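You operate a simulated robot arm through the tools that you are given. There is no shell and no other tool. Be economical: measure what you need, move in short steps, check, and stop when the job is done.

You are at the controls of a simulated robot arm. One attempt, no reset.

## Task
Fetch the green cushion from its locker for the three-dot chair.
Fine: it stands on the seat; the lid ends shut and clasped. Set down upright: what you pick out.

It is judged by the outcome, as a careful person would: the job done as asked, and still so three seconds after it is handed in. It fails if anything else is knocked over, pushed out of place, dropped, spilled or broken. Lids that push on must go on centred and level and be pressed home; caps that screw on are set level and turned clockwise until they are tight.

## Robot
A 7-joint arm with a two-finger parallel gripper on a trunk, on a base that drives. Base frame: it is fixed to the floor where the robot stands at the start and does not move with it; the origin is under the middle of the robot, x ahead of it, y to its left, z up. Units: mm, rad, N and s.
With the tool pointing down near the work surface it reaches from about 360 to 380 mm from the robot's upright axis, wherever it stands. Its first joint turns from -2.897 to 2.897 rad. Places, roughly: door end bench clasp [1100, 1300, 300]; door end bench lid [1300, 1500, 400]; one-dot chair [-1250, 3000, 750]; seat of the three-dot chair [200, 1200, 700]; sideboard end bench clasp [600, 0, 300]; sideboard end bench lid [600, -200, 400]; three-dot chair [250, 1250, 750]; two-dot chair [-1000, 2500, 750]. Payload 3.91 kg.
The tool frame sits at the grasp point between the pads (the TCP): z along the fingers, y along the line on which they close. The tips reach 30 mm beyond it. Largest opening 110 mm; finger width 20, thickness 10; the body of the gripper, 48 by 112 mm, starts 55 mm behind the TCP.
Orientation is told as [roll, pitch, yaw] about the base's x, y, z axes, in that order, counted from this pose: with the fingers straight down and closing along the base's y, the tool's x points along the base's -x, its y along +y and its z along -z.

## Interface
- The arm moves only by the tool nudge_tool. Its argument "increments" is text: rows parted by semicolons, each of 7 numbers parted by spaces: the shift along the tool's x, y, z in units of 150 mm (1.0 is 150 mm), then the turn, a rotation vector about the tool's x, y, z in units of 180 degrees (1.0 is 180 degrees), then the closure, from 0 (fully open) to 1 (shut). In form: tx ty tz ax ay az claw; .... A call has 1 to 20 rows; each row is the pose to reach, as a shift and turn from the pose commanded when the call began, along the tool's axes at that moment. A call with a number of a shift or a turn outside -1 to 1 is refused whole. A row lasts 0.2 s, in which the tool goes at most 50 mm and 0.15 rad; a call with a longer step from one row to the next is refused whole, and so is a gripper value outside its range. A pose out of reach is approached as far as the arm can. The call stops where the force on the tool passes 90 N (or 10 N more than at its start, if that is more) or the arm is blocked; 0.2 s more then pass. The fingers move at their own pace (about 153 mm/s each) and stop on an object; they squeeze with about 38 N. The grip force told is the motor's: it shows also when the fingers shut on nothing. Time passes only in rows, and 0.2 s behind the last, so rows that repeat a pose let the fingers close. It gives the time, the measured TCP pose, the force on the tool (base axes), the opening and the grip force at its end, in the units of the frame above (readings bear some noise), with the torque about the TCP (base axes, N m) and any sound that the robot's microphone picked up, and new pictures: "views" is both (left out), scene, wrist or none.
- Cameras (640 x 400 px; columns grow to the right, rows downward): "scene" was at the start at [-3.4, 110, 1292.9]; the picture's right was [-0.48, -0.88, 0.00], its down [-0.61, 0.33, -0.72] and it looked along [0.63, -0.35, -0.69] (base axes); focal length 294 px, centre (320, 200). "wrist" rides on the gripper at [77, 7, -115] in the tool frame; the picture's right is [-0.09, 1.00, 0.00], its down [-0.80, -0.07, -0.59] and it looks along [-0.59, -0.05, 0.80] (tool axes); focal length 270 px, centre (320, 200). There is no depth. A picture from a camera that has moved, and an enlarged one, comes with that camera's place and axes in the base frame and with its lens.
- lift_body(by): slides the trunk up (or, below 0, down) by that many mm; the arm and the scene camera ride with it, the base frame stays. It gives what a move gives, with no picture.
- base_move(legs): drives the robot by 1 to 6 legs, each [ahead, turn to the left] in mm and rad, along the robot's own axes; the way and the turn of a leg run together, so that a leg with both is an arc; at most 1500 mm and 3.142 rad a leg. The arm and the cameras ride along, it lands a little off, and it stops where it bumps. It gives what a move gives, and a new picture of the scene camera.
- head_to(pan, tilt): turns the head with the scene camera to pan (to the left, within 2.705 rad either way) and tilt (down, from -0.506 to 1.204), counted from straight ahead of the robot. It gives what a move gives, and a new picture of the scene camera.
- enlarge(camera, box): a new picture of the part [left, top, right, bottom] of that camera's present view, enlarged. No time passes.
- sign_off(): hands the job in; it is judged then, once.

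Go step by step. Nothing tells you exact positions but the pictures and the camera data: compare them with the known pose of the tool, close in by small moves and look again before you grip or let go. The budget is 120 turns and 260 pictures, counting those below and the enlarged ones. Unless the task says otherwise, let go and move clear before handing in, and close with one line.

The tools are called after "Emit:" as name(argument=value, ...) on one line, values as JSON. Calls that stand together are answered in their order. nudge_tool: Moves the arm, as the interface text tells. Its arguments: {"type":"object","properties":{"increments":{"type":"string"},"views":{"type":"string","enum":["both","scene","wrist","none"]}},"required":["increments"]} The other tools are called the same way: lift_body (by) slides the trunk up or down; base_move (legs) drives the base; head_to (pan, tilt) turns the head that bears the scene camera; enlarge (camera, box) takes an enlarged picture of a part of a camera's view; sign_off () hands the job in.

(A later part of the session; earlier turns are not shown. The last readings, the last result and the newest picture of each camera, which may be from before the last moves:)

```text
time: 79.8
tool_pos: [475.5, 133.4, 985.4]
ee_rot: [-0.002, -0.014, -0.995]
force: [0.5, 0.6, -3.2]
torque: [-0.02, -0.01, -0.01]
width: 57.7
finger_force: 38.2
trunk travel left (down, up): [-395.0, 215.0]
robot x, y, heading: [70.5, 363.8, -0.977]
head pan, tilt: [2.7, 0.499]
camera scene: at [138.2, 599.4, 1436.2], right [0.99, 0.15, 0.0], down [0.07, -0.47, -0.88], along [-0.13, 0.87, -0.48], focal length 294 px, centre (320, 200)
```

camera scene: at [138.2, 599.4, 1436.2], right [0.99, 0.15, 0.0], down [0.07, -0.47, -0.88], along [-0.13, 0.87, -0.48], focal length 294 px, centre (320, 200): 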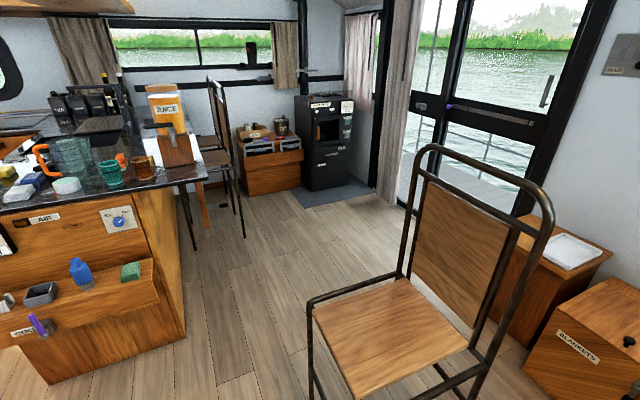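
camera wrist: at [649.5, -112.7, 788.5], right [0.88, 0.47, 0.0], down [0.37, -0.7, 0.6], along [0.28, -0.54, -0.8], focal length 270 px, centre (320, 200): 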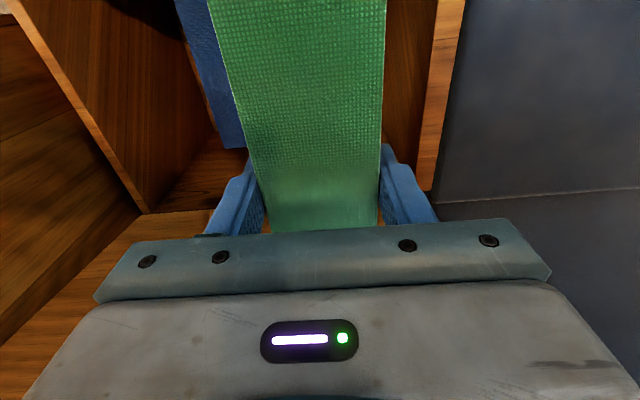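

The chair seat centre is about (250, 1201), facing roughly towards heading −2.6. I'll drive round to its front, turning right so the cushion swings over free floor.

Emit:
base_move(legs=[[0, -1.6], [0, -1.645], [428, 0], [0, -1.54]])

Emit:
head_to(pan=0.0, tilt=0.7)

```text
time: 94.1
tool_pos: [128.8, 1132.1, 985.0]
ee_rot: [0.0, -0.013, 0.499]
force: [-0.1, -0.4, -2.8]
torque: [-0.03, 0.01, 0.0]
width: 57.7
finger_force: 38.4
trunk travel left (down, up): [-395.0, 215.0]
robot x, y, heading: [-132.2, 744.9, 0.515]
head pan, tilt: [2.7, 0.499]
camera scene: at [-360.5, 828.7, 1436.2], right [-0.08, 1.0, 0.0], down [0.48, 0.04, -0.88], along [-0.88, -0.07, -0.48], focal length 294 px, centre (320, 200)
```

scene: 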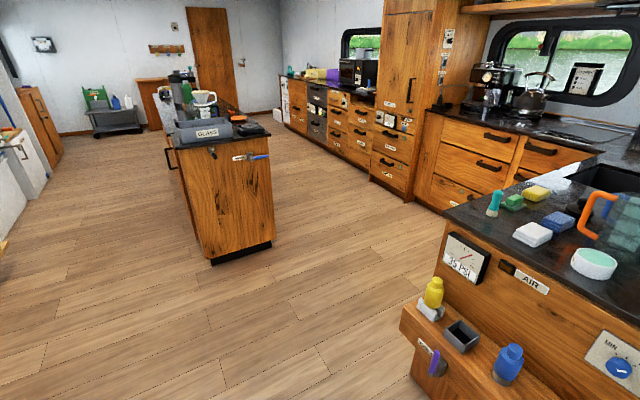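

```text
time: 96.5
tool_pos: [128.4, 1131.1, 985.6]
ee_rot: [-0.001, -0.014, 0.5]
force: [0.1, 0.4, -3.2]
torque: [0.01, -0.01, -0.01]
width: 57.7
finger_force: 38.0
trunk travel left (down, up): [-395.0, 215.0]
robot x, y, heading: [-134.9, 742.5, 0.516]
head pan, tilt: [0.0, 0.7]
camera scene: at [-196.0, 877.6, 1418.5], right [0.49, -0.87, 0.0], down [-0.56, -0.32, -0.76], along [0.66, 0.38, -0.64], focal length 294 px, centre (320, 200)
```

scene: 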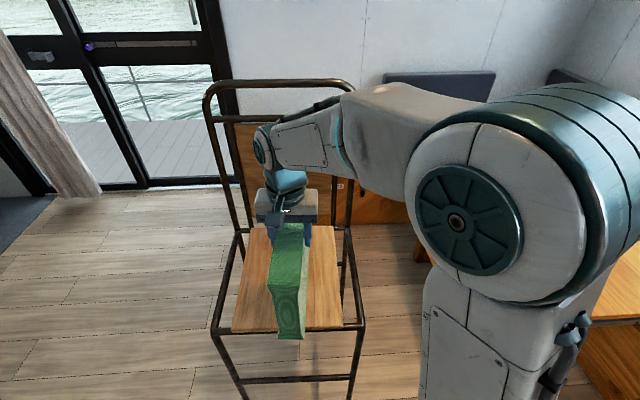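

Emit:
enlarge(camera="scene", box=[190, 70, 390, 350])

```text
1.43 times, centred on (290, 210) of scene
camera zoom: at [-196.0, 877.6, 1418.5], right [0.49, -0.87, 0.0], down [-0.56, -0.32, -0.76], along [0.66, 0.38, -0.64], focal length 420 px, centre (363, 186)
```

zoom: 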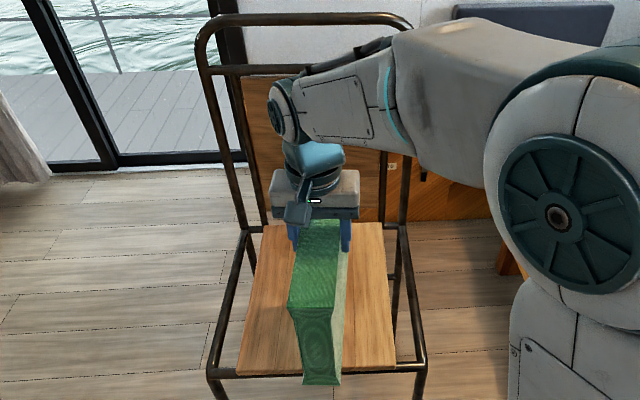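

The cushion hangs over the seat front; seat centre is about 540 ahead, 235 left. I centre it over the seat first.

Emit:
nudge_tool(increments="-0.2 0.05 0 0 0 0 1; -0.4 0.1 0 0 0 0 1; -0.6 0.15 0 0 0 0 1; -0.8 0.17 0 0 0 0 1; -0.8 0.17 0.2 0 0 0 1; -0.8 0.17 0.27 0 0 0 1", views="both")

Emit:
enlarge(camera="scene", box=[190, 160, 390, 350])

```text
time: 97.9
tool_pos: [220.2, 1211.1, 948.3]
ee_rot: [-0.001, -0.014, 0.501]
force: [-0.3, -0.8, -3.0]
torque: [-0.01, 0.0, -0.02]
width: 57.8
finger_force: 37.5
trunk travel left (down, up): [-395.0, 215.0]
robot x, y, heading: [-130.4, 741.1, 0.518]
head pan, tilt: [0.0, 0.7]
camera scene: at [-196.0, 877.7, 1418.5], right [0.49, -0.87, 0.0], down [-0.56, -0.32, -0.76], along [0.66, 0.38, -0.64], focal length 294 px, centre (320, 200)
camera wrist: at [148.6, 1180.8, 1060.8], right [-0.4, 0.92, 0.0], down [0.73, 0.32, 0.61], along [0.55, 0.24, -0.8], focal length 270 px, centre (320, 200)
```

scene: 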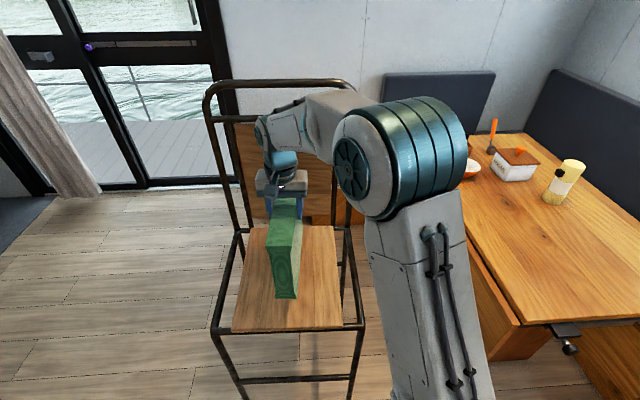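
wrist: 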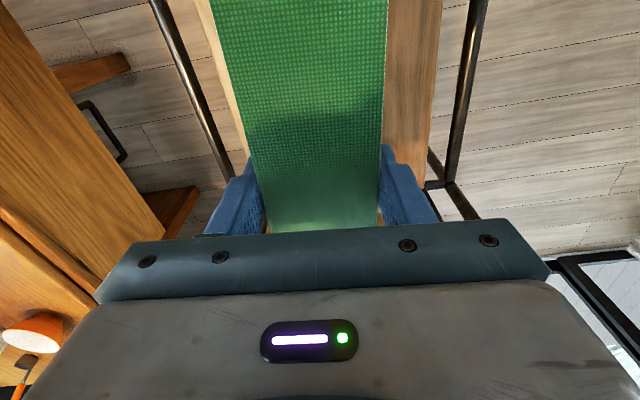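

```text
2.11 times, centred on (290, 255) of scene
camera zoom: at [-196.0, 877.7, 1418.5], right [0.49, -0.87, 0.0], down [-0.56, -0.32, -0.76], along [0.66, 0.38, -0.64], focal length 619 px, centre (383, 84)
```

zoom: 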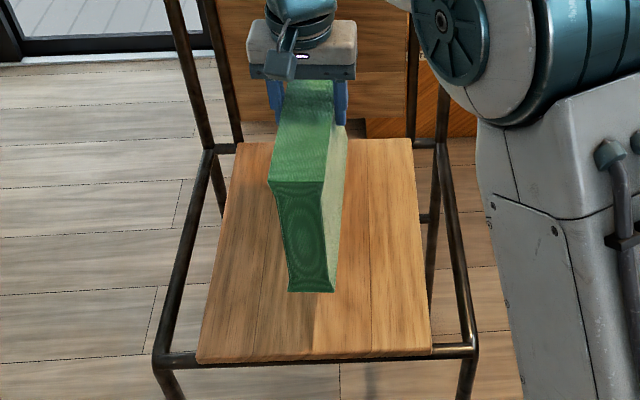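

Emit:
nudge_tool(increments="0 0 0.1 0 0 0 1; 0 0 0.2 0 0 0 1; 0 0 0.23 0 0 0 1", views="scene")

Emit:
enlarge(camera="scene", box=[190, 160, 390, 350])

```text
time: 98.7
tool_pos: [221.5, 1212.1, 912.7]
ee_rot: [-0.003, -0.014, 0.499]
force: [0.0, -0.3, -3.0]
torque: [0.0, 0.0, 0.03]
width: 57.7
finger_force: 37.7
trunk travel left (down, up): [-395.0, 215.0]
robot x, y, heading: [-132.0, 747.4, 0.52]
head pan, tilt: [0.0, 0.7]
camera scene: at [-195.9, 877.7, 1418.5], right [0.49, -0.87, 0.0], down [-0.56, -0.32, -0.76], along [0.66, 0.38, -0.64], focal length 294 px, centre (320, 200)
```

scene: 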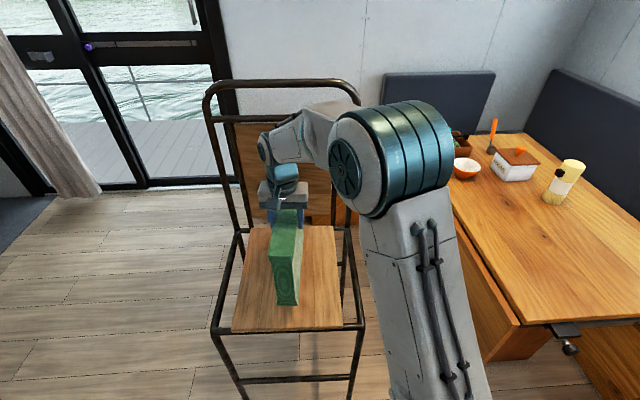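

```text
2.11 times, centred on (290, 255) of scene
camera zoom: at [-195.9, 877.7, 1418.5], right [0.49, -0.87, 0.0], down [-0.56, -0.32, -0.76], along [0.66, 0.38, -0.64], focal length 619 px, centre (383, 84)
```

zoom: 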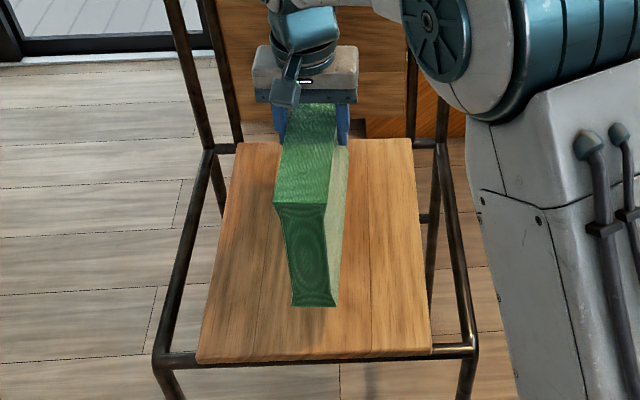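

Emit:
nudge_tool(increments="0 0 0.04 0 0 0 1; 0 0 0.08 0 0 0 1", views="none")

Emit:
nudge_tool(increments="0 0 0.03 0 0 0 1; 0 0 0.06 0 0 0 1", views="none")

Emit:
nudge_tool(increments="0 0 0.02 0 0 0 1; 0 0 0.04 0 0 0 1", views="scene")

Emit:
enlarge(camera="scene", box=[190, 160, 390, 350])

```text
time: 99.3
tool_pos: [221.5, 1211.0, 900.3]
ee_rot: [-0.001, -0.012, 0.501]
force: [-0.1, -0.4, -2.1]
torque: [0.01, -0.02, 0.02]
width: 57.6
finger_force: 38.1
trunk travel left (down, up): [-395.0, 215.0]
robot x, y, heading: [-132.1, 744.1, 0.518]
head pan, tilt: [0.0, 0.7]
```

```text
time: 99.9
tool_pos: [223.4, 1212.1, 891.9]
ee_rot: [-0.001, -0.014, 0.498]
force: [-0.1, 0.2, -2.2]
torque: [0.0, 0.02, 0.02]
width: 57.7
finger_force: 37.9
trunk travel left (down, up): [-395.0, 215.0]
robot x, y, heading: [-130.1, 743.2, 0.516]
head pan, tilt: [0.0, 0.7]
```

```text
time: 100.5
tool_pos: [222.6, 1211.6, 885.3]
ee_rot: [-0.003, -0.012, 0.5]
force: [0.0, 0.5, -2.9]
torque: [0.01, 0.06, -0.01]
width: 57.8
finger_force: 38.1
trunk travel left (down, up): [-395.0, 215.0]
robot x, y, heading: [-128.9, 744.0, 0.515]
head pan, tilt: [0.0, 0.7]
camera scene: at [-195.9, 877.7, 1418.4], right [0.49, -0.87, 0.0], down [-0.56, -0.32, -0.76], along [0.66, 0.38, -0.64], focal length 294 px, centre (320, 200)
```

scene: 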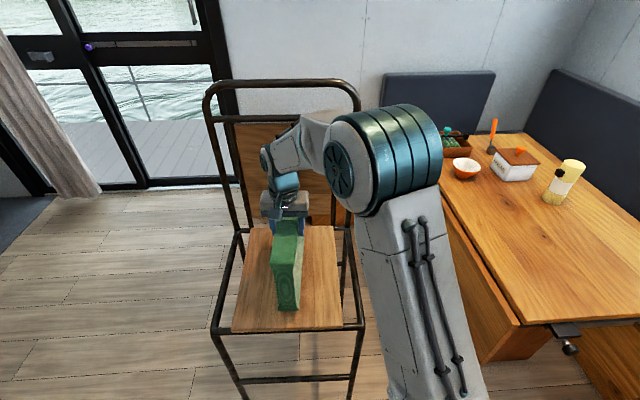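

```text
2.11 times, centred on (290, 255) of scene
camera zoom: at [-195.9, 877.7, 1418.4], right [0.49, -0.87, 0.0], down [-0.56, -0.32, -0.76], along [0.66, 0.38, -0.64], focal length 619 px, centre (383, 84)
```

zoom: 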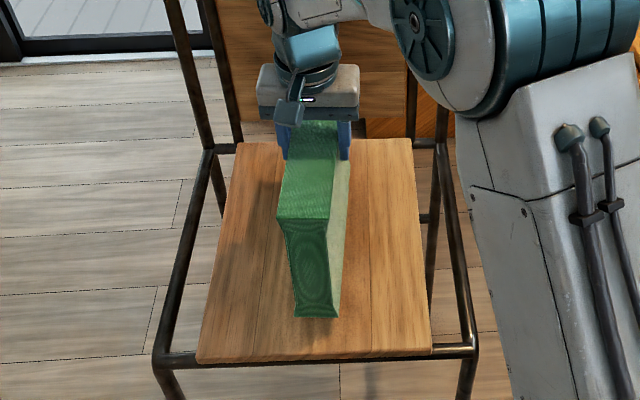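

Emit:
nudge_tool(increments="0 0 0.03 0 0 0 1; 0 0 0.05 0 0 0 1", views="none")

Emit:
nudge_tool(increments="0 0 0.02 0 0 0 1; 0 0 0.04 0 0 0 1", views="none")

Emit:
nudge_tool(increments="0 0 0.02 0 0 0 1; 0 0 0.04 0 0 0 1", views="scene")

Emit:
enlarge(camera="scene", box=[190, 160, 390, 350])

```text
time: 101.1
tool_pos: [223.7, 1210.7, 877.8]
ee_rot: [-0.002, -0.012, 0.498]
force: [0.2, 0.9, -3.2]
torque: [0.0, -0.01, -0.01]
width: 57.4
finger_force: 38.3
trunk travel left (down, up): [-395.0, 215.0]
robot x, y, heading: [-130.7, 741.2, 0.518]
head pan, tilt: [0.0, 0.7]
```

```text
time: 101.7
tool_pos: [223.3, 1211.4, 872.0]
ee_rot: [-0.002, -0.013, 0.5]
force: [-0.1, 0.2, -2.2]
torque: [-0.01, 0.02, 0.01]
width: 57.7
finger_force: 38.2
trunk travel left (down, up): [-395.0, 215.0]
robot x, y, heading: [-131.8, 740.7, 0.513]
head pan, tilt: [0.0, 0.7]
```

```text
time: 102.3
tool_pos: [223.8, 1211.3, 864.8]
ee_rot: [-0.001, -0.012, 0.5]
force: [0.3, -0.5, -1.8]
torque: [-0.02, 0.03, 0.0]
width: 57.8
finger_force: 38.4
trunk travel left (down, up): [-395.0, 215.0]
robot x, y, heading: [-131.7, 746.1, 0.515]
head pan, tilt: [0.0, 0.7]
camera scene: at [-195.9, 877.7, 1418.4], right [0.49, -0.87, 0.0], down [-0.56, -0.32, -0.76], along [0.66, 0.38, -0.64], focal length 294 px, centre (320, 200)
```

scene: 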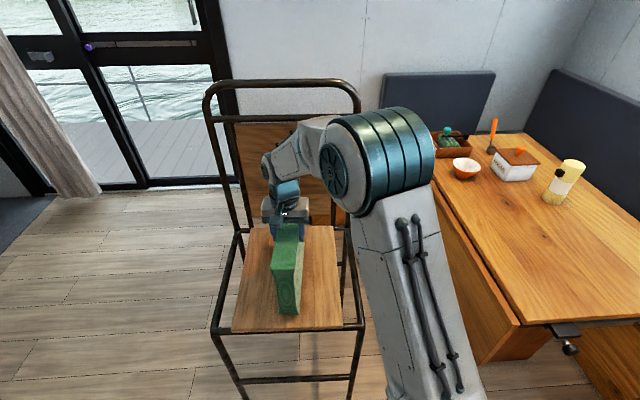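

```text
2.11 times, centred on (290, 255) of scene
camera zoom: at [-195.9, 877.7, 1418.4], right [0.49, -0.87, 0.0], down [-0.56, -0.32, -0.76], along [0.66, 0.38, -0.64], focal length 619 px, centre (383, 84)
```

zoom: 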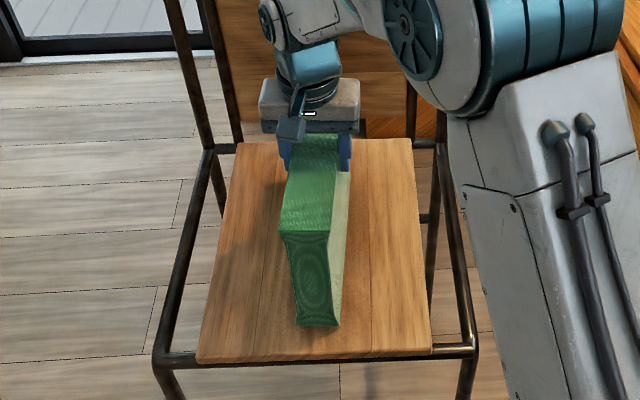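

Emit:
nudge_tool(increments="0 0 0.02 0 0 0 1; 0 0 0.04 0 0 0 1", views="none")

Emit:
nudge_tool(increments="0 0 0.02 0 0 0 1; 0 0 0.04 0 0 0 1", views="none")

Emit:
nudge_tool(increments="0 0 0.02 0 0 0 1; 0 0 0.04 0 0 0 1", views="scene")

Emit:
enlarge(camera="scene", box=[190, 160, 390, 350])

```text
time: 102.9
tool_pos: [223.0, 1212.4, 859.9]
ee_rot: [-0.002, -0.013, 0.499]
force: [-0.4, -0.5, -1.6]
torque: [-0.02, 0.03, 0.05]
width: 57.7
finger_force: 37.5
trunk travel left (down, up): [-395.0, 215.0]
robot x, y, heading: [-128.5, 743.4, 0.514]
head pan, tilt: [0.0, 0.7]
```

```text
time: 103.5
tool_pos: [222.3, 1213.3, 853.2]
ee_rot: [-0.001, -0.014, 0.498]
force: [0.0, -0.4, -1.6]
torque: [-0.03, 0.0, 0.01]
width: 57.5
finger_force: 37.6
trunk travel left (down, up): [-395.0, 215.0]
robot x, y, heading: [-129.7, 743.5, 0.515]
head pan, tilt: [0.0, 0.7]
```

```text
time: 104.1
tool_pos: [223.2, 1211.7, 851.7]
ee_rot: [0.001, -0.021, 0.502]
force: [0.4, -1.6, 33.3]
torque: [-0.84, 0.65, 0.03]
width: 57.9
finger_force: 37.8
trunk travel left (down, up): [-395.0, 215.0]
robot x, y, heading: [-128.0, 742.0, 0.516]
head pan, tilt: [0.0, 0.7]
camera scene: at [-197.7, 875.1, 1419.3], right [0.49, -0.87, 0.0], down [-0.56, -0.32, -0.77], along [0.67, 0.38, -0.64], focal length 294 px, centre (320, 200)
```

scene: 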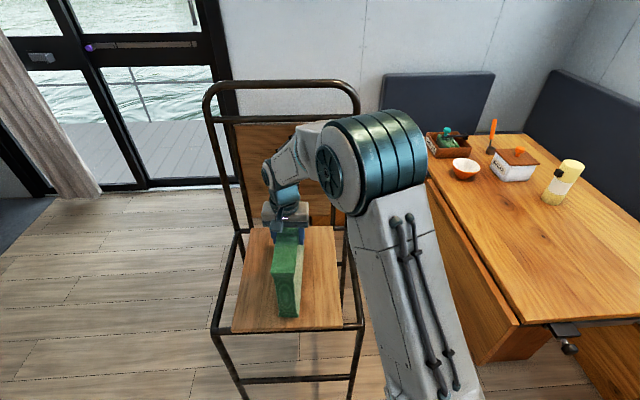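

```text
2.11 times, centred on (290, 255) of scene
camera zoom: at [-197.7, 875.1, 1419.3], right [0.49, -0.87, 0.0], down [-0.56, -0.32, -0.77], along [0.67, 0.38, -0.64], focal length 619 px, centre (383, 84)
```

zoom: 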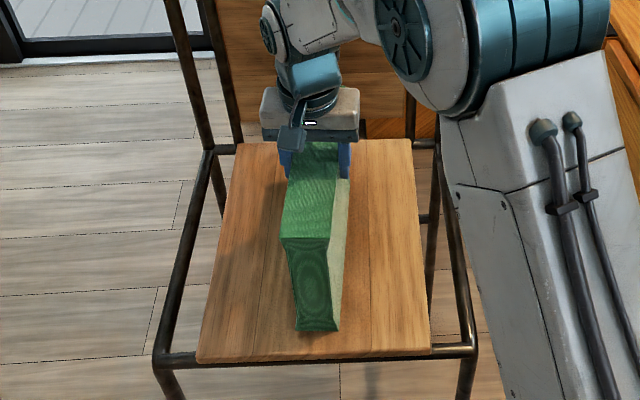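

It has touched the seat (33 N). I ease off slightly, open, and rise straight up.

Emit:
nudge_tool(increments="0 0 -0.025 0 0 0 1; 0 0 -0.025 0 0 0 1", views="none")

Emit:
nudge_tool(increments="0 0 0 0 0 0 0.35; 0 0 0 0 0 0 0.15; 0 0 0 0 0 0 0; 0 0 0 0 0 0 0", views="wrist")

```text
time: 104.7
tool_pos: [222.6, 1211.9, 852.0]
ee_rot: [0.001, -0.016, 0.499]
force: [0.3, 1.2, 15.9]
torque: [1.05, -0.81, 0.0]
width: 57.9
finger_force: 38.1
trunk travel left (down, up): [-395.0, 215.0]
robot x, y, heading: [-132.3, 740.0, 0.513]
head pan, tilt: [0.0, 0.7]
```

```text
time: 105.7
tool_pos: [223.2, 1212.6, 851.3]
ee_rot: [-0.002, -0.011, 0.499]
force: [-0.5, 0.1, -0.5]
torque: [0.03, -0.03, -0.01]
width: 109.9
finger_force: 0.1
trunk travel left (down, up): [-395.0, 215.0]
robot x, y, heading: [-132.4, 745.3, 0.519]
head pan, tilt: [0.0, 0.7]
camera wrist: at [151.6, 1181.1, 965.1], right [-0.4, 0.92, 0.0], down [0.73, 0.32, 0.6], along [0.55, 0.24, -0.8], focal length 270 px, centre (320, 200)
```

wrist: 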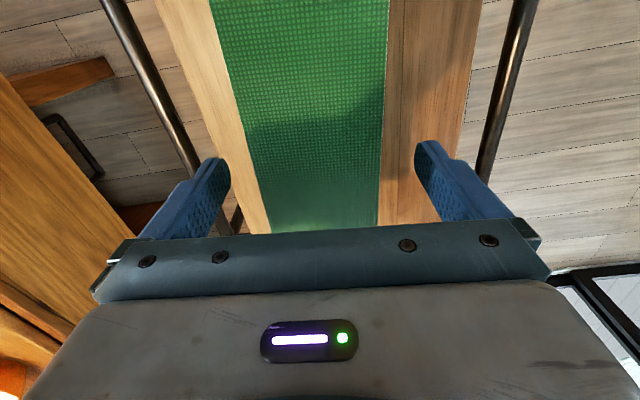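

Emit:
nudge_tool(increments="0 0 -0.2 0 0 0 0; 0 0 -0.5 0 0 0 0; 0 0 -0.8 0 0 0 0; 0 0 -1 0 0 0 0", views="none")

Emit:
nudge_tool(increments="0.3 0 -0.1 0 0 0 0; 0.6 0 -0.1 0 0 0 0; 0.9 0 -0.1 0 0 0 0", views="both")

Emit:
enlarge(camera="scene", box=[190, 130, 390, 350])

```text
time: 106.7
tool_pos: [223.2, 1209.5, 1003.4]
ee_rot: [-0.001, -0.012, 0.5]
force: [0.7, 0.4, 0.4]
torque: [0.02, 0.01, -0.02]
width: 109.8
finger_force: 0.1
trunk travel left (down, up): [-395.0, 215.0]
robot x, y, heading: [-129.8, 745.8, 0.516]
head pan, tilt: [0.0, 0.7]
```

```text
time: 107.5
tool_pos: [106.2, 1146.4, 1017.3]
ee_rot: [0.001, -0.015, 0.499]
force: [0.2, -0.9, -0.9]
torque: [-0.01, 0.0, 0.02]
width: 110.1
finger_force: 0.2
trunk travel left (down, up): [-395.0, 215.0]
robot x, y, heading: [-132.3, 741.9, 0.513]
head pan, tilt: [0.0, 0.7]
camera scene: at [-196.2, 877.3, 1418.5], right [0.49, -0.87, 0.0], down [-0.56, -0.32, -0.76], along [0.67, 0.38, -0.64], focal length 294 px, centre (320, 200)
camera wrist: at [33.9, 1116.1, 1130.7], right [-0.4, 0.92, 0.0], down [0.73, 0.32, 0.61], along [0.56, 0.24, -0.8], focal length 270 px, centre (320, 200)
```

scene: 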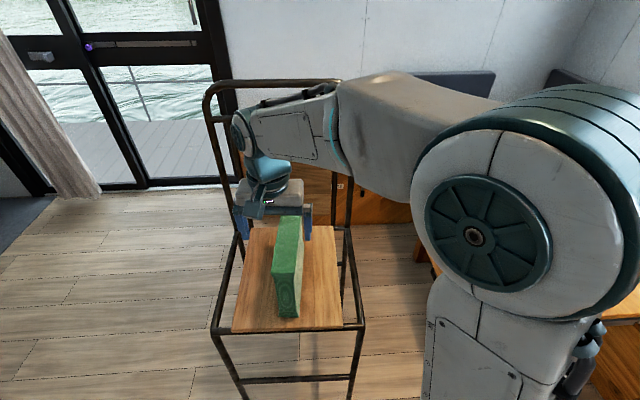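
wrist: 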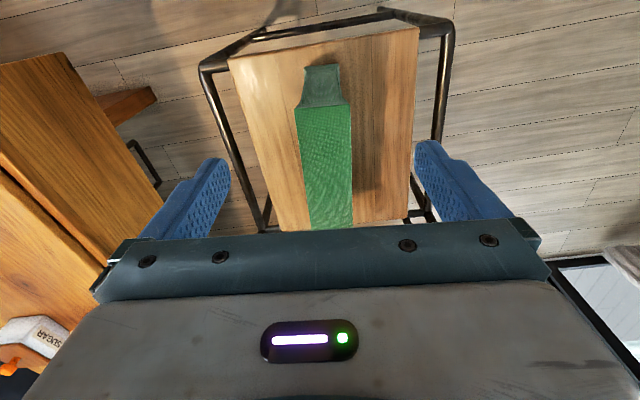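

```text
1.82 times, centred on (290, 240) of scene
camera zoom: at [-196.2, 877.3, 1418.5], right [0.49, -0.87, 0.0], down [-0.56, -0.32, -0.76], along [0.67, 0.38, -0.64], focal length 535 px, centre (374, 127)
```

zoom: 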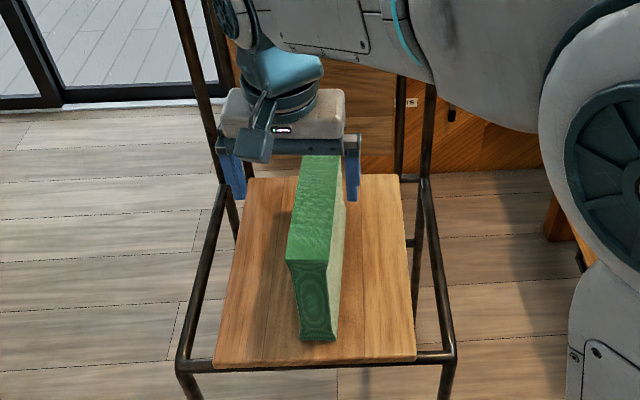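

The cushion stands upright on the three-dot chair's seat. Now I go back the same way to shut the locker.

Emit:
base_move(legs=[[0, 1.54], [-428, 0], [0, 1.645], [0, 1.6]])

Emit:
head_to(pan=0.0, tilt=0.8)

```text
time: 121.8
tool_pos: [507.9, 173.9, 1017.8]
ee_rot: [-0.002, -0.013, -0.987]
force: [-0.6, -0.2, -0.3]
torque: [-0.01, 0.01, 0.01]
width: 110.0
finger_force: 0.0
trunk travel left (down, up): [-395.0, 215.0]
robot x, y, heading: [82.0, 373.5, -0.97]
head pan, tilt: [0.0, 0.7]
camera scene: at [214.7, 452.7, 1418.5], right [-0.82, -0.57, 0.0], down [-0.36, 0.53, -0.76], along [0.43, -0.63, -0.64], focal length 294 px, centre (320, 200)
```

scene: 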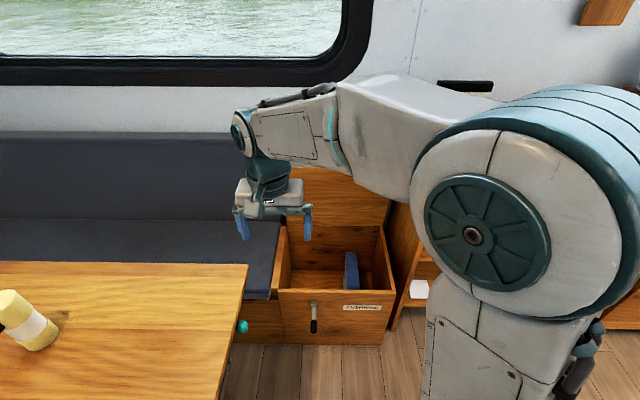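

```text
time: 122.4
tool_pos: [508.5, 173.1, 1016.9]
ee_rot: [-0.003, -0.013, -0.986]
force: [0.3, 0.6, -0.4]
torque: [-0.02, 0.03, 0.0]
width: 110.0
finger_force: 0.0
trunk travel left (down, up): [-395.0, 215.0]
robot x, y, heading: [83.2, 373.5, -0.965]
head pan, tilt: [0.0, 0.799]
camera scene: at [212.3, 456.1, 1410.3], right [-0.82, -0.57, 0.0], down [-0.41, 0.59, -0.7], along [0.4, -0.57, -0.72], focal length 294 px, centre (320, 200)
```

scene: 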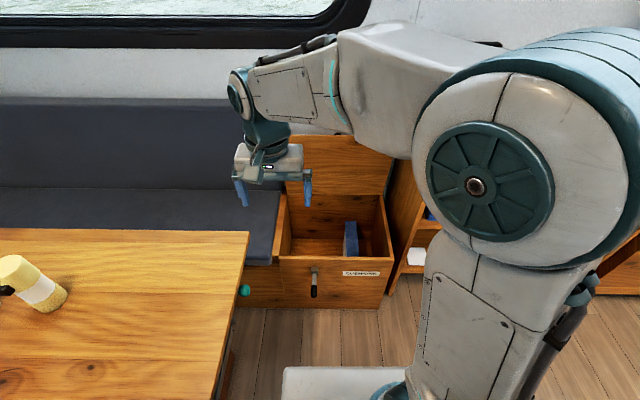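

Emit:
base_move(legs=[[0, -0.07], [298, 0], [0, 0.055]])

Emit:
lift_body(by=-250)

Emit:
head_to(pan=0.0, tilt=0.75)

```text
time: 125.3
tool_pos: [657.9, -87.3, 1016.5]
ee_rot: [-0.001, -0.014, -0.998]
force: [0.4, 0.7, -0.1]
torque: [0.0, 0.03, -0.02]
width: 109.9
finger_force: 0.1
trunk travel left (down, up): [-395.0, 215.0]
robot x, y, heading: [238.0, 117.1, -0.981]
head pan, tilt: [0.0, 0.799]
camera scene: at [365.3, 198.1, 1410.2], right [-0.83, -0.56, 0.0], down [-0.4, 0.6, -0.7], along [0.39, -0.58, -0.72], focal length 294 px, centre (320, 200)
```

scene: 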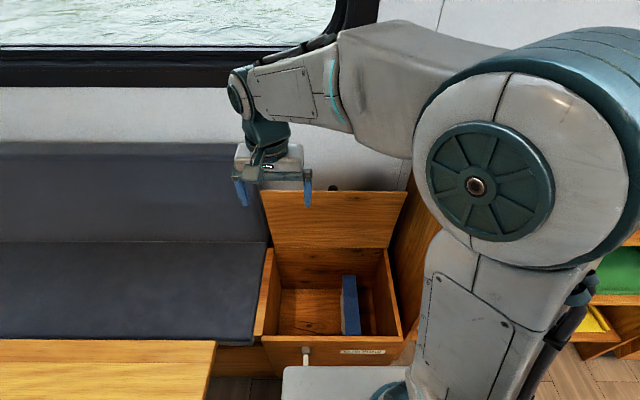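

```text
time: 127.9
tool_pos: [658.6, -87.6, 767.7]
ee_rot: [-0.002, -0.015, -0.998]
force: [-0.9, -0.3, -0.3]
torque: [0.01, 0.0, -0.02]
width: 110.2
finger_force: 0.1
trunk travel left (down, up): [-145.0, 465.0]
robot x, y, heading: [240.9, 119.4, -0.98]
head pan, tilt: [0.0, 0.799]
```

```text
time: 128.6
tool_pos: [658.2, -87.9, 767.6]
ee_rot: [-0.001, -0.014, -0.998]
force: [-0.8, -0.3, 0.4]
torque: [0.03, -0.01, -0.01]
width: 110.0
finger_force: 0.1
trunk travel left (down, up): [-145.0, 465.0]
robot x, y, heading: [235.0, 119.1, -0.98]
head pan, tilt: [0.0, 0.75]
camera scene: at [366.5, 196.1, 1164.2], right [-0.83, -0.56, 0.0], down [-0.38, 0.57, -0.73], along [0.41, -0.61, -0.68], focal length 294 px, centre (320, 200)
```

scene: 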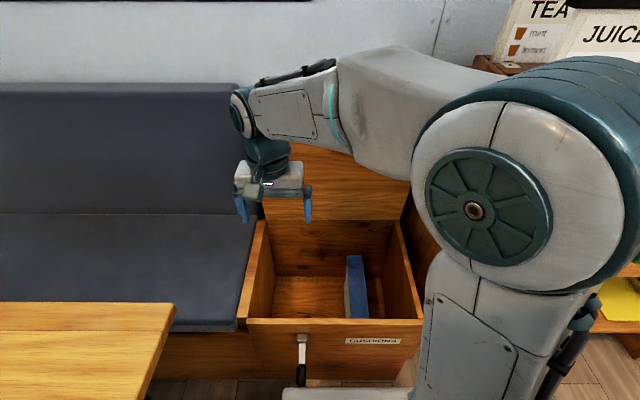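

I'm back at the locker; lid at about 82°. I move the open hand above the lid edge to re-grip the knob from above.

Emit:
nudge_tool(increments="0 -0.1 -0.25 0 0 0 0; -0.05 -0.35 -0.48 0 0 0 0; -0.3 -0.55 -0.48 0 0 0 0; -0.55 -0.75 -0.48 0 0 0 0; -0.85 -0.79 -0.48 0 0 0 0", views="none")

Emit:
nudge_tool(increments="-0.3 0 0 0 0 0 0; -0.6 0 0 0 0 0 0; -0.7 0 0 0 0 0 0", views="both")

```text
refused: row 2 steps farther than a row can; nothing moved
```

```text
time: 129.3
tool_pos: [715.4, -175.0, 766.9]
ee_rot: [-0.003, -0.013, -0.997]
force: [0.4, 0.4, 0.6]
torque: [0.02, 0.0, 0.0]
width: 110.1
finger_force: 0.0
trunk travel left (down, up): [-145.0, 465.0]
robot x, y, heading: [238.0, 120.2, -0.98]
head pan, tilt: [0.0, 0.75]
camera scene: at [366.5, 196.1, 1164.2], right [-0.83, -0.56, 0.0], down [-0.38, 0.57, -0.73], along [0.41, -0.61, -0.68], focal length 294 px, centre (320, 200)
camera wrist: at [678.7, -105.4, 880.6], right [0.88, 0.47, 0.0], down [0.37, -0.7, 0.6], along [0.28, -0.54, -0.8], focal length 270 px, centre (320, 200)
```

scene: 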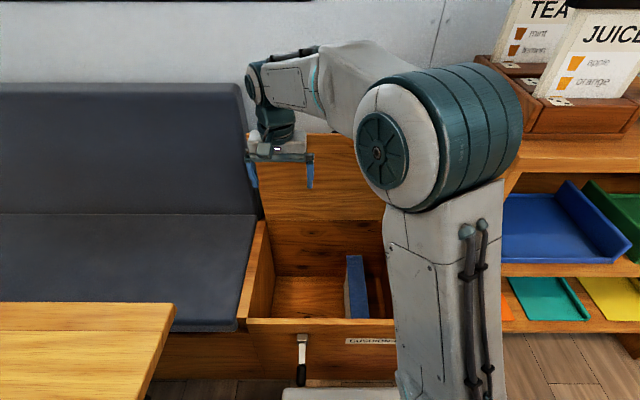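
wrist: 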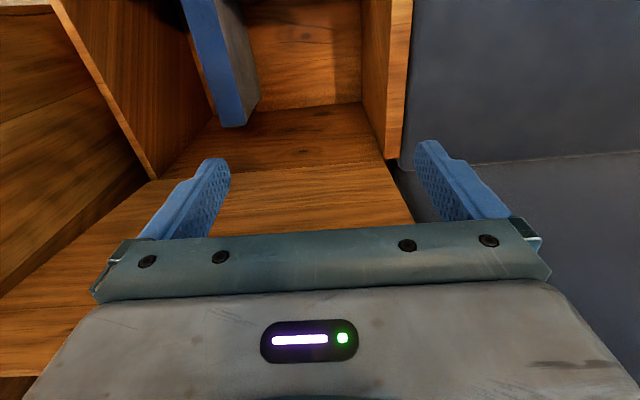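

The second call ran alone but touched nothing. I continue: rise first, then sideways.

Emit:
nudge_tool(increments="0 0 -0.28 0 0 0 0; 0 -0.15 -0.5 0 0 0 0; 0 -0.4 -0.5 0 0 0 0; 0 -0.65 -0.5 0 0 0 0; 0 -0.8 -0.5 0 0 0 0", views="wrist")

```text
time: 130.6
tool_pos: [612.4, -240.1, 840.5]
ee_rot: [-0.001, -0.012, -0.997]
force: [-0.4, -0.9, 0.0]
torque: [-0.04, 0.02, 0.02]
width: 110.4
finger_force: 0.1
trunk travel left (down, up): [-145.0, 465.0]
robot x, y, heading: [239.1, 118.1, -0.978]
head pan, tilt: [0.0, 0.75]
camera wrist: at [576.0, -170.6, 954.1], right [0.88, 0.47, 0.0], down [0.37, -0.7, 0.6], along [0.28, -0.53, -0.8], focal length 270 px, centre (320, 200)
```

wrist: 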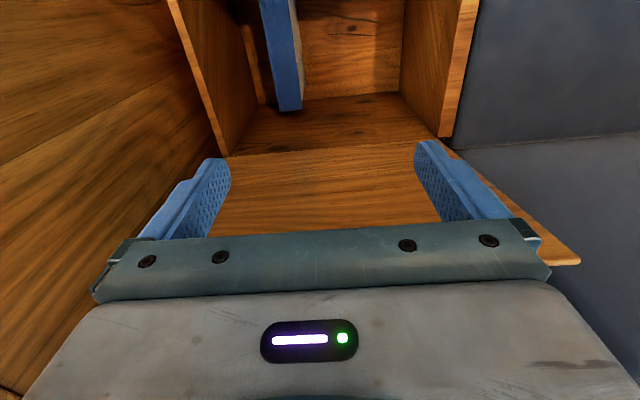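

Emit:
nudge_tool(increments="-0.3 0 0 0 0 0 0; -0.6 0.01 0 0 0 0 0; -0.9 0.02 0 0 0 0 0; -1.0 0.02 0 0 0 0 0", views="both")

```text
time: 131.6
tool_pos: [695.8, -366.2, 845.1]
ee_rot: [-0.002, -0.012, -0.998]
force: [-0.5, -0.9, -0.3]
torque: [-0.03, 0.01, -0.01]
width: 110.1
finger_force: 0.1
trunk travel left (down, up): [-145.0, 465.0]
robot x, y, heading: [237.9, 118.9, -0.977]
head pan, tilt: [0.0, 0.75]
camera scene: at [366.5, 196.0, 1164.2], right [-0.83, -0.56, 0.0], down [-0.38, 0.57, -0.73], along [0.41, -0.61, -0.68], focal length 294 px, centre (320, 200)
camera wrist: at [659.9, -295.0, 958.7], right [0.88, 0.47, 0.0], down [0.37, -0.7, 0.6], along [0.28, -0.54, -0.8], focal length 270 px, centre (320, 200)
```

scene: 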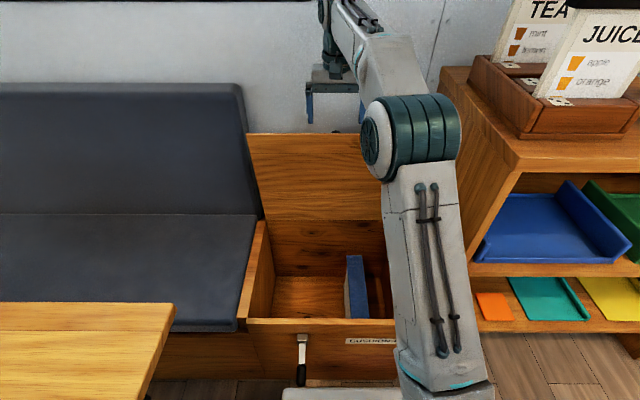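
wrist: 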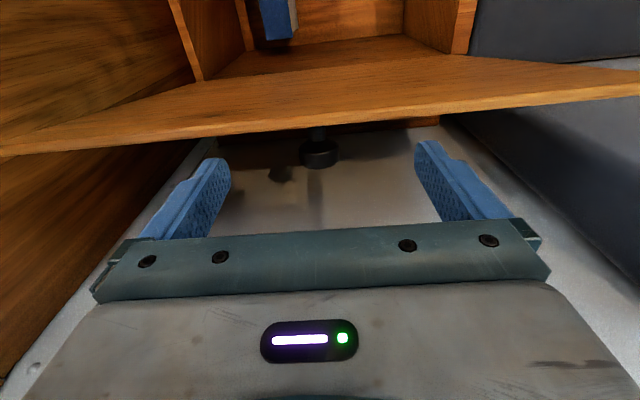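

The knob is right below, between the fingers. Descending and gripping it.

Emit:
nudge_tool(increments="-0.16 -0.01 0.0 0 0 0 0; -0.16 -0.01 0.2 0 0 0 0; -0.16 -0.01 0.4 0 0 0 0; -0.16 -0.01 0.46 0 0 0 0; -0.16 -0.01 0.46 0 0 0 0.4; -0.16 -0.01 0.46 0 0 0 0.8; -0.16 -0.01 0.46 0 0 0 1; -0.16 -0.01 0.46 0 0 0 1", views="wrist")

```text
time: 133.3
tool_pos: [707.1, -388.3, 777.1]
ee_rot: [0.0, -0.014, -0.999]
force: [-3.5, -1.9, -1.0]
torque: [-0.26, 0.02, 0.56]
width: 31.4
finger_force: 44.9
trunk travel left (down, up): [-145.0, 465.0]
robot x, y, heading: [236.6, 119.1, -0.983]
head pan, tilt: [0.0, 0.75]
camera wrist: at [671.4, -317.6, 890.8], right [0.88, 0.47, 0.0], down [0.37, -0.7, 0.61], along [0.28, -0.54, -0.8], focal length 270 px, centre (320, 200)
```

wrist: 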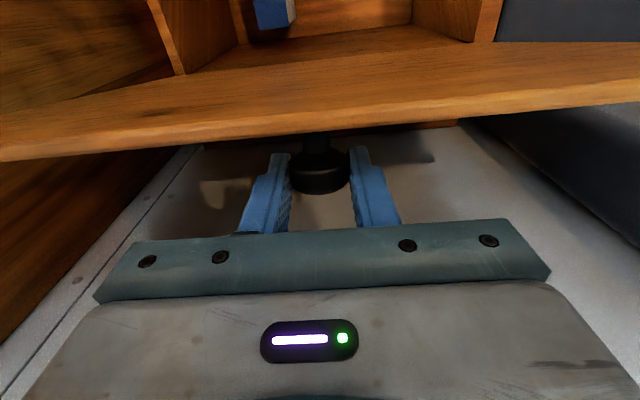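

Emit:
nudge_tool(increments="0.14 0 0.01 0 0 0 1; 0.273 0 0.027 0 0 0 1; 0.46 0 0.067 0 0 0 1; 0.64 0 0.127 0 0 0 1; 0.817 0 0.197 0 0 0 1; 0.953 0 0.267 0 0 0 1; 0.953 0 0.267 0 0 0 1", views="scene")

```text
time: 134.9
tool_pos: [628.6, -266.7, 737.4]
ee_rot: [-0.002, -0.013, -0.999]
force: [-14.9, -4.6, 16.7]
torque: [-1.17, -0.18, 0.45]
width: 32.0
finger_force: 44.6
trunk travel left (down, up): [-145.0, 465.0]
robot x, y, heading: [237.3, 116.0, -0.977]
head pan, tilt: [0.0, 0.75]
camera scene: at [364.4, 196.4, 1164.5], right [-0.83, -0.56, 0.0], down [-0.38, 0.57, -0.73], along [0.41, -0.61, -0.68], focal length 294 px, centre (320, 200)
```

scene: 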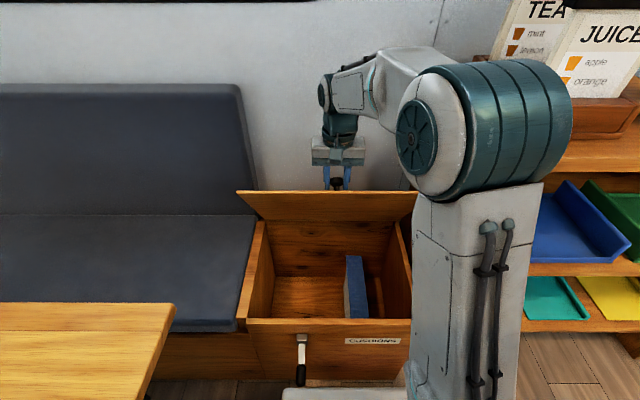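

Emit:
nudge_tool(increments="0.187 -0.01 0.12 0 0 0 1; 0.34 -0.01 0.233 0 0 0 1; 0.48 -0.01 0.36 0 0 0 1; 0.607 -0.01 0.5 0 0 0 1; 0.723 -0.015 0.65 0 0 0 1; 0.827 -0.015 0.807 0 0 0 1; 0.913 -0.015 0.98 0 0 0 1; 0.913 -0.015 0.98 0 0 0 1", views="none")

```text
time: 136.8
tool_pos: [553.0, -153.8, 583.5]
ee_rot: [-0.004, -0.008, -1.003]
force: [-46.5, -21.6, -0.7]
torque: [-0.69, 0.4, 0.48]
width: 31.8
finger_force: 44.8
trunk travel left (down, up): [-145.0, 465.0]
robot x, y, heading: [234.7, 119.6, -0.983]
head pan, tilt: [0.0, 0.75]
```

Emit:
nudge_tool(increments="0.05 -0.035 0.14 0 0 0 1; 0.113 -0.035 0.3 0 0 0 1; 0.15 -0.035 0.45 0 0 0 1; 0.173 -0.035 0.56 0 0 0 1; 0.19 -0.035 0.65 0 0 0 1; 0.19 -0.035 0.65 0 0 0 1", views="scene")

```text
time: 138.2
tool_pos: [539.7, -133.5, 487.5]
ee_rot: [0.002, -0.016, -0.999]
force: [1.6, 6.9, -0.7]
torque: [-0.91, -0.39, -0.24]
width: 31.4
finger_force: 45.0
trunk travel left (down, up): [-145.0, 465.0]
robot x, y, heading: [237.5, 116.0, -0.973]
head pan, tilt: [0.0, 0.75]
camera scene: at [366.1, 196.1, 1164.0], right [-0.83, -0.56, 0.0], down [-0.38, 0.57, -0.73], along [0.41, -0.61, -0.68], focal length 294 px, centre (320, 200)
```

scene: 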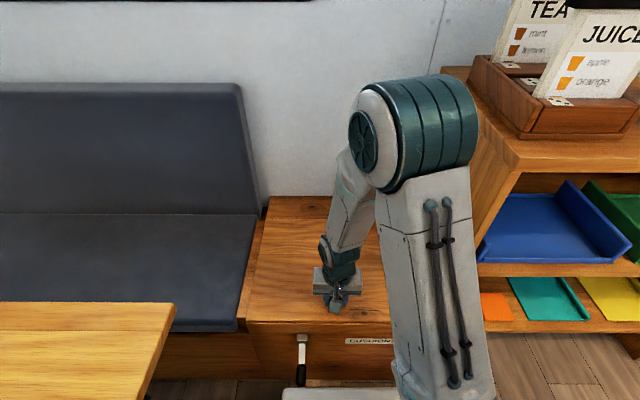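

Nearly shut; I press it down until firm contact.

Emit:
nudge_tool(increments="0 0 0.04 0 0 0 1; 0 0 0.09 0 0 0 1; 0 0 0.09 0 0 0 1", views="wrist")

```text
time: 139.1
tool_pos: [539.5, -133.8, 479.2]
ee_rot: [0.001, -0.019, -0.997]
force: [-9.3, 7.8, 72.5]
torque: [1.74, 2.04, -0.03]
width: 30.6
finger_force: 44.7
trunk travel left (down, up): [-145.0, 465.0]
robot x, y, heading: [238.0, 117.1, -0.979]
head pan, tilt: [0.0, 0.75]
stopped in row 3: the force on the tool passed its limit at 93 N (the readings are from after the stop); the commanded pose is now the measured one
camera wrist: at [502.4, -63.7, 592.7], right [0.88, 0.47, 0.0], down [0.37, -0.7, 0.61], along [0.29, -0.54, -0.79], focal length 270 px, centre (320, 200)
```

wrist: 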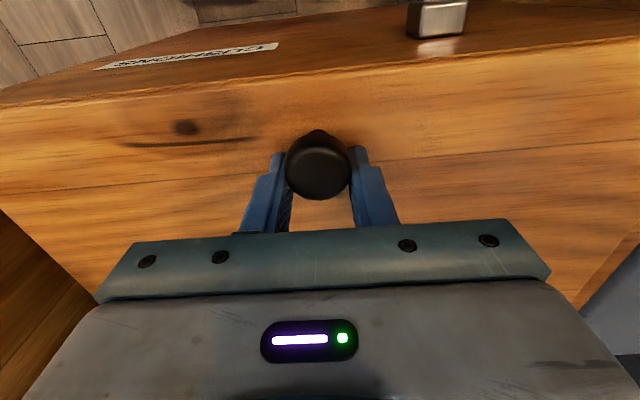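

The lid is shut. I release the knob, rise, back off 150 mm and lower the trunk for the clasp.

Emit:
nudge_tool(increments="0 0 0 0 0 0 0.4; 0 0 0 0 0 0 0; 0 0 -0.3 0 0 0 0; 0 0 -0.6 0 0 0 0; 0 0 -0.9 0 0 0 0", views="none")

Emit:
base_move(legs=[[-150, 0]])

Emit:
lift_body(by=-120)

Emit:
nudge_tool(increments="0 0 0 0 0 0 0", views="both")

Emit:
enlarge(camera="scene", box=[230, 130, 430, 270])

```text
time: 139.6
tool_pos: [554.0, -127.8, 480.7]
ee_rot: [0.016, -0.036, -0.975]
force: [33.3, 37.9, 55.5]
torque: [0.16, 1.45, -0.93]
width: 86.4
finger_force: 0.0
trunk travel left (down, up): [-145.0, 465.0]
robot x, y, heading: [237.7, 119.8, -0.961]
head pan, tilt: [0.0, 0.75]
stopped in row 2: the force on the tool passed its limit at 120 N (the readings are from after the stop); the commanded pose is now the measured one
```

```text
time: 141.0
tool_pos: [461.8, -4.0, 478.4]
ee_rot: [0.009, -0.026, -0.981]
force: [0.3, -0.1, 0.2]
torque: [-0.02, -0.01, -0.02]
width: 110.0
finger_force: 0.0
trunk travel left (down, up): [-145.0, 465.0]
robot x, y, heading: [152.6, 244.2, -0.968]
head pan, tilt: [0.0, 0.75]
camera scene: at [279.1, 323.2, 1164.2], right [-0.82, -0.57, 0.0], down [-0.39, 0.56, -0.73], along [0.41, -0.6, -0.68], focal length 294 px, centre (320, 200)
```

scene: 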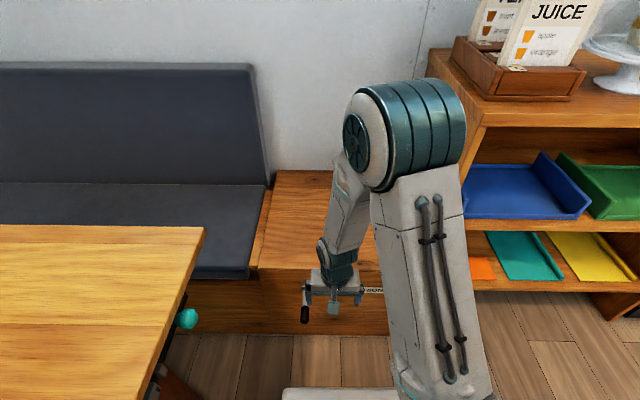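

```text
time: 142.5
tool_pos: [462.4, -3.9, 358.1]
ee_rot: [0.009, -0.028, -0.98]
force: [-0.3, -0.3, 1.0]
torque: [-0.02, 0.0, -0.02]
width: 109.8
finger_force: 0.1
trunk travel left (down, up): [-25.0, 585.0]
robot x, y, heading: [149.6, 242.2, -0.968]
head pan, tilt: [0.0, 0.75]
```

```text
time: 142.9
tool_pos: [462.6, -3.6, 358.7]
ee_rot: [0.01, -0.027, -0.98]
force: [-1.1, -0.6, 0.0]
torque: [-0.01, -0.06, 0.03]
width: 110.0
finger_force: 0.0
trunk travel left (down, up): [-25.0, 585.0]
robot x, y, heading: [148.2, 245.3, -0.967]
head pan, tilt: [0.0, 0.75]
camera scene: at [279.0, 323.2, 1044.3], right [-0.82, -0.57, 0.0], down [-0.39, 0.56, -0.73], along [0.41, -0.6, -0.68], focal length 294 px, centre (320, 200)
camera wrist: at [423.3, 65.4, 470.7], right [0.88, 0.48, 0.01], down [0.37, -0.7, 0.61], along [0.3, -0.53, -0.79], focal length 270 px, centre (320, 200)
```

scene: 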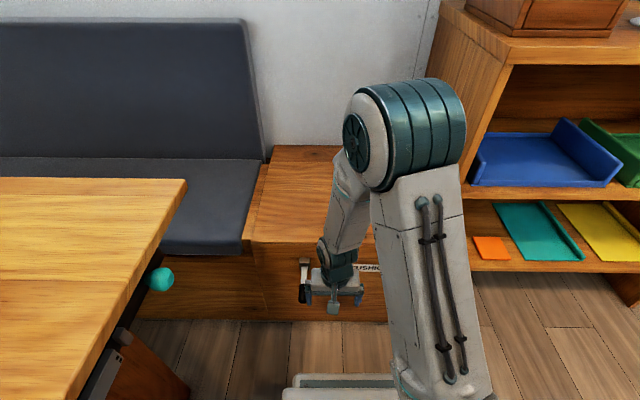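
wrist: 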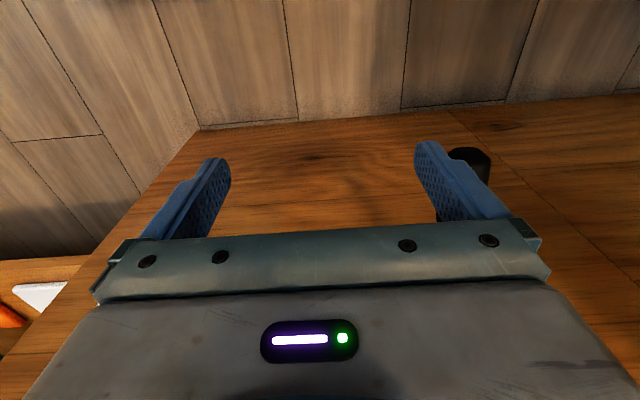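

```text
2.86 times, centred on (330, 200) of scene
camera zoom: at [279.0, 323.2, 1044.3], right [-0.82, -0.57, 0.0], down [-0.39, 0.56, -0.73], along [0.41, -0.6, -0.68], focal length 840 px, centre (291, 200)
```

zoom: 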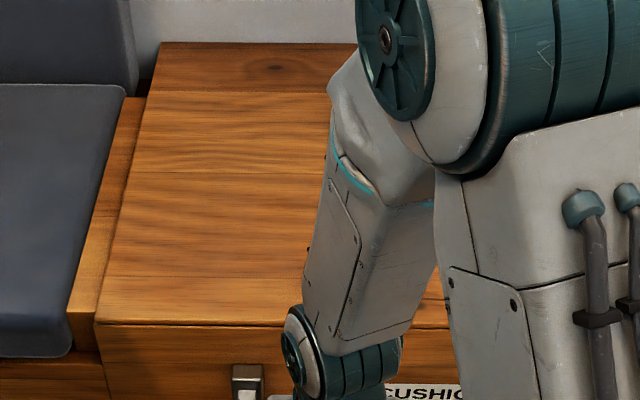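

The release call had stopped early, but the open fingers slid clear of the knob and nothing moved. I rise now and get a view of the lever.

Emit:
nudge_tool(increments="0.05 0 -0.3 0 0 0 0; 0.05 0 -0.6 0 0 0 0; 0.05 0 -0.9 0 0 0 0; 0.05 0.25 -1.0 0 0 0 0; 0.05 0.5 -1.0 0 0 0 0", views="both")

Emit:
enlarge(camera="scene", box=[230, 200, 390, 320])

```text
time: 144.1
tool_pos: [516.2, 46.2, 507.9]
ee_rot: [0.007, -0.025, -0.982]
force: [-0.3, -0.1, -1.0]
torque: [0.0, -0.02, 0.01]
width: 110.1
finger_force: 0.2
trunk travel left (down, up): [-25.0, 585.0]
robot x, y, heading: [152.1, 245.9, -0.966]
head pan, tilt: [0.0, 0.75]
camera scene: at [278.9, 323.2, 1044.3], right [-0.82, -0.57, 0.0], down [-0.39, 0.56, -0.73], along [0.41, -0.6, -0.68], focal length 294 px, centre (320, 200)
camera wrist: at [477.4, 115.3, 621.5], right [0.88, 0.48, 0.01], down [0.37, -0.7, 0.61], along [0.3, -0.53, -0.79], focal length 270 px, centre (320, 200)
```

scene: 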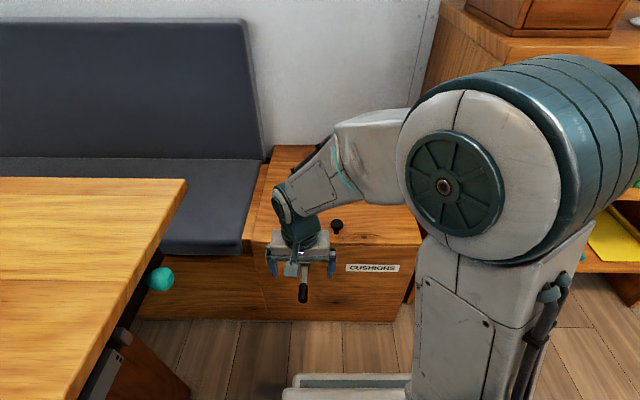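
wrist: 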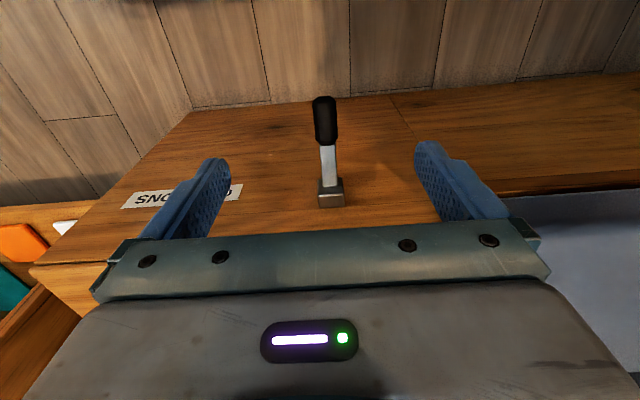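

```text
3.33 times, centred on (310, 260) of scene
camera zoom: at [278.9, 323.2, 1044.3], right [-0.82, -0.57, 0.0], down [-0.39, 0.56, -0.73], along [0.41, -0.6, -0.68], focal length 980 px, centre (353, 0)
```

zoom: 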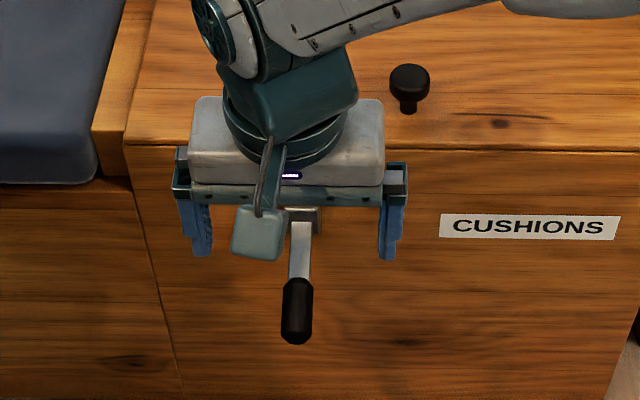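

Lever grip is at about (537, 24, 338). I lower the open fingers around it.

Emit:
nudge_tool(increments="-0.1 0.02 0.25 0 0 0 0; -0.19 0.02 0.5 0 0 0 0; -0.19 0.02 0.75 0 0 0 0; -0.19 0.02 0.98 0 0 0 0", views="wrist")

```text
time: 145.1
tool_pos: [539.6, 24.0, 364.3]
ee_rot: [0.01, -0.026, -0.981]
force: [-1.1, -0.1, -0.8]
torque: [0.02, -0.02, 0.0]
width: 110.0
finger_force: 0.0
trunk travel left (down, up): [-25.0, 585.0]
robot x, y, heading: [149.1, 242.1, -0.963]
head pan, tilt: [0.0, 0.75]
camera wrist: at [500.8, 93.0, 477.7], right [0.88, 0.48, 0.01], down [0.37, -0.7, 0.61], along [0.3, -0.53, -0.79], focal length 270 px, centre (320, 200)
```

wrist: 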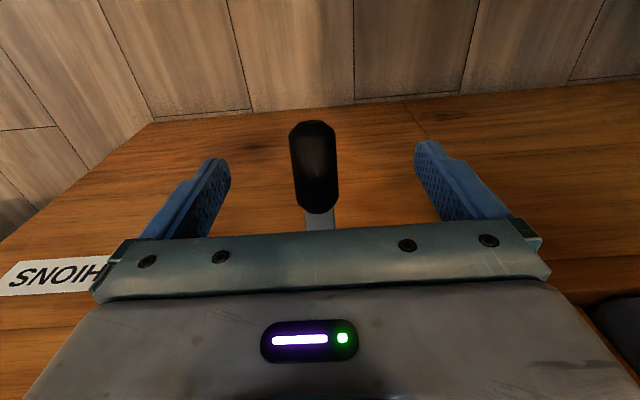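

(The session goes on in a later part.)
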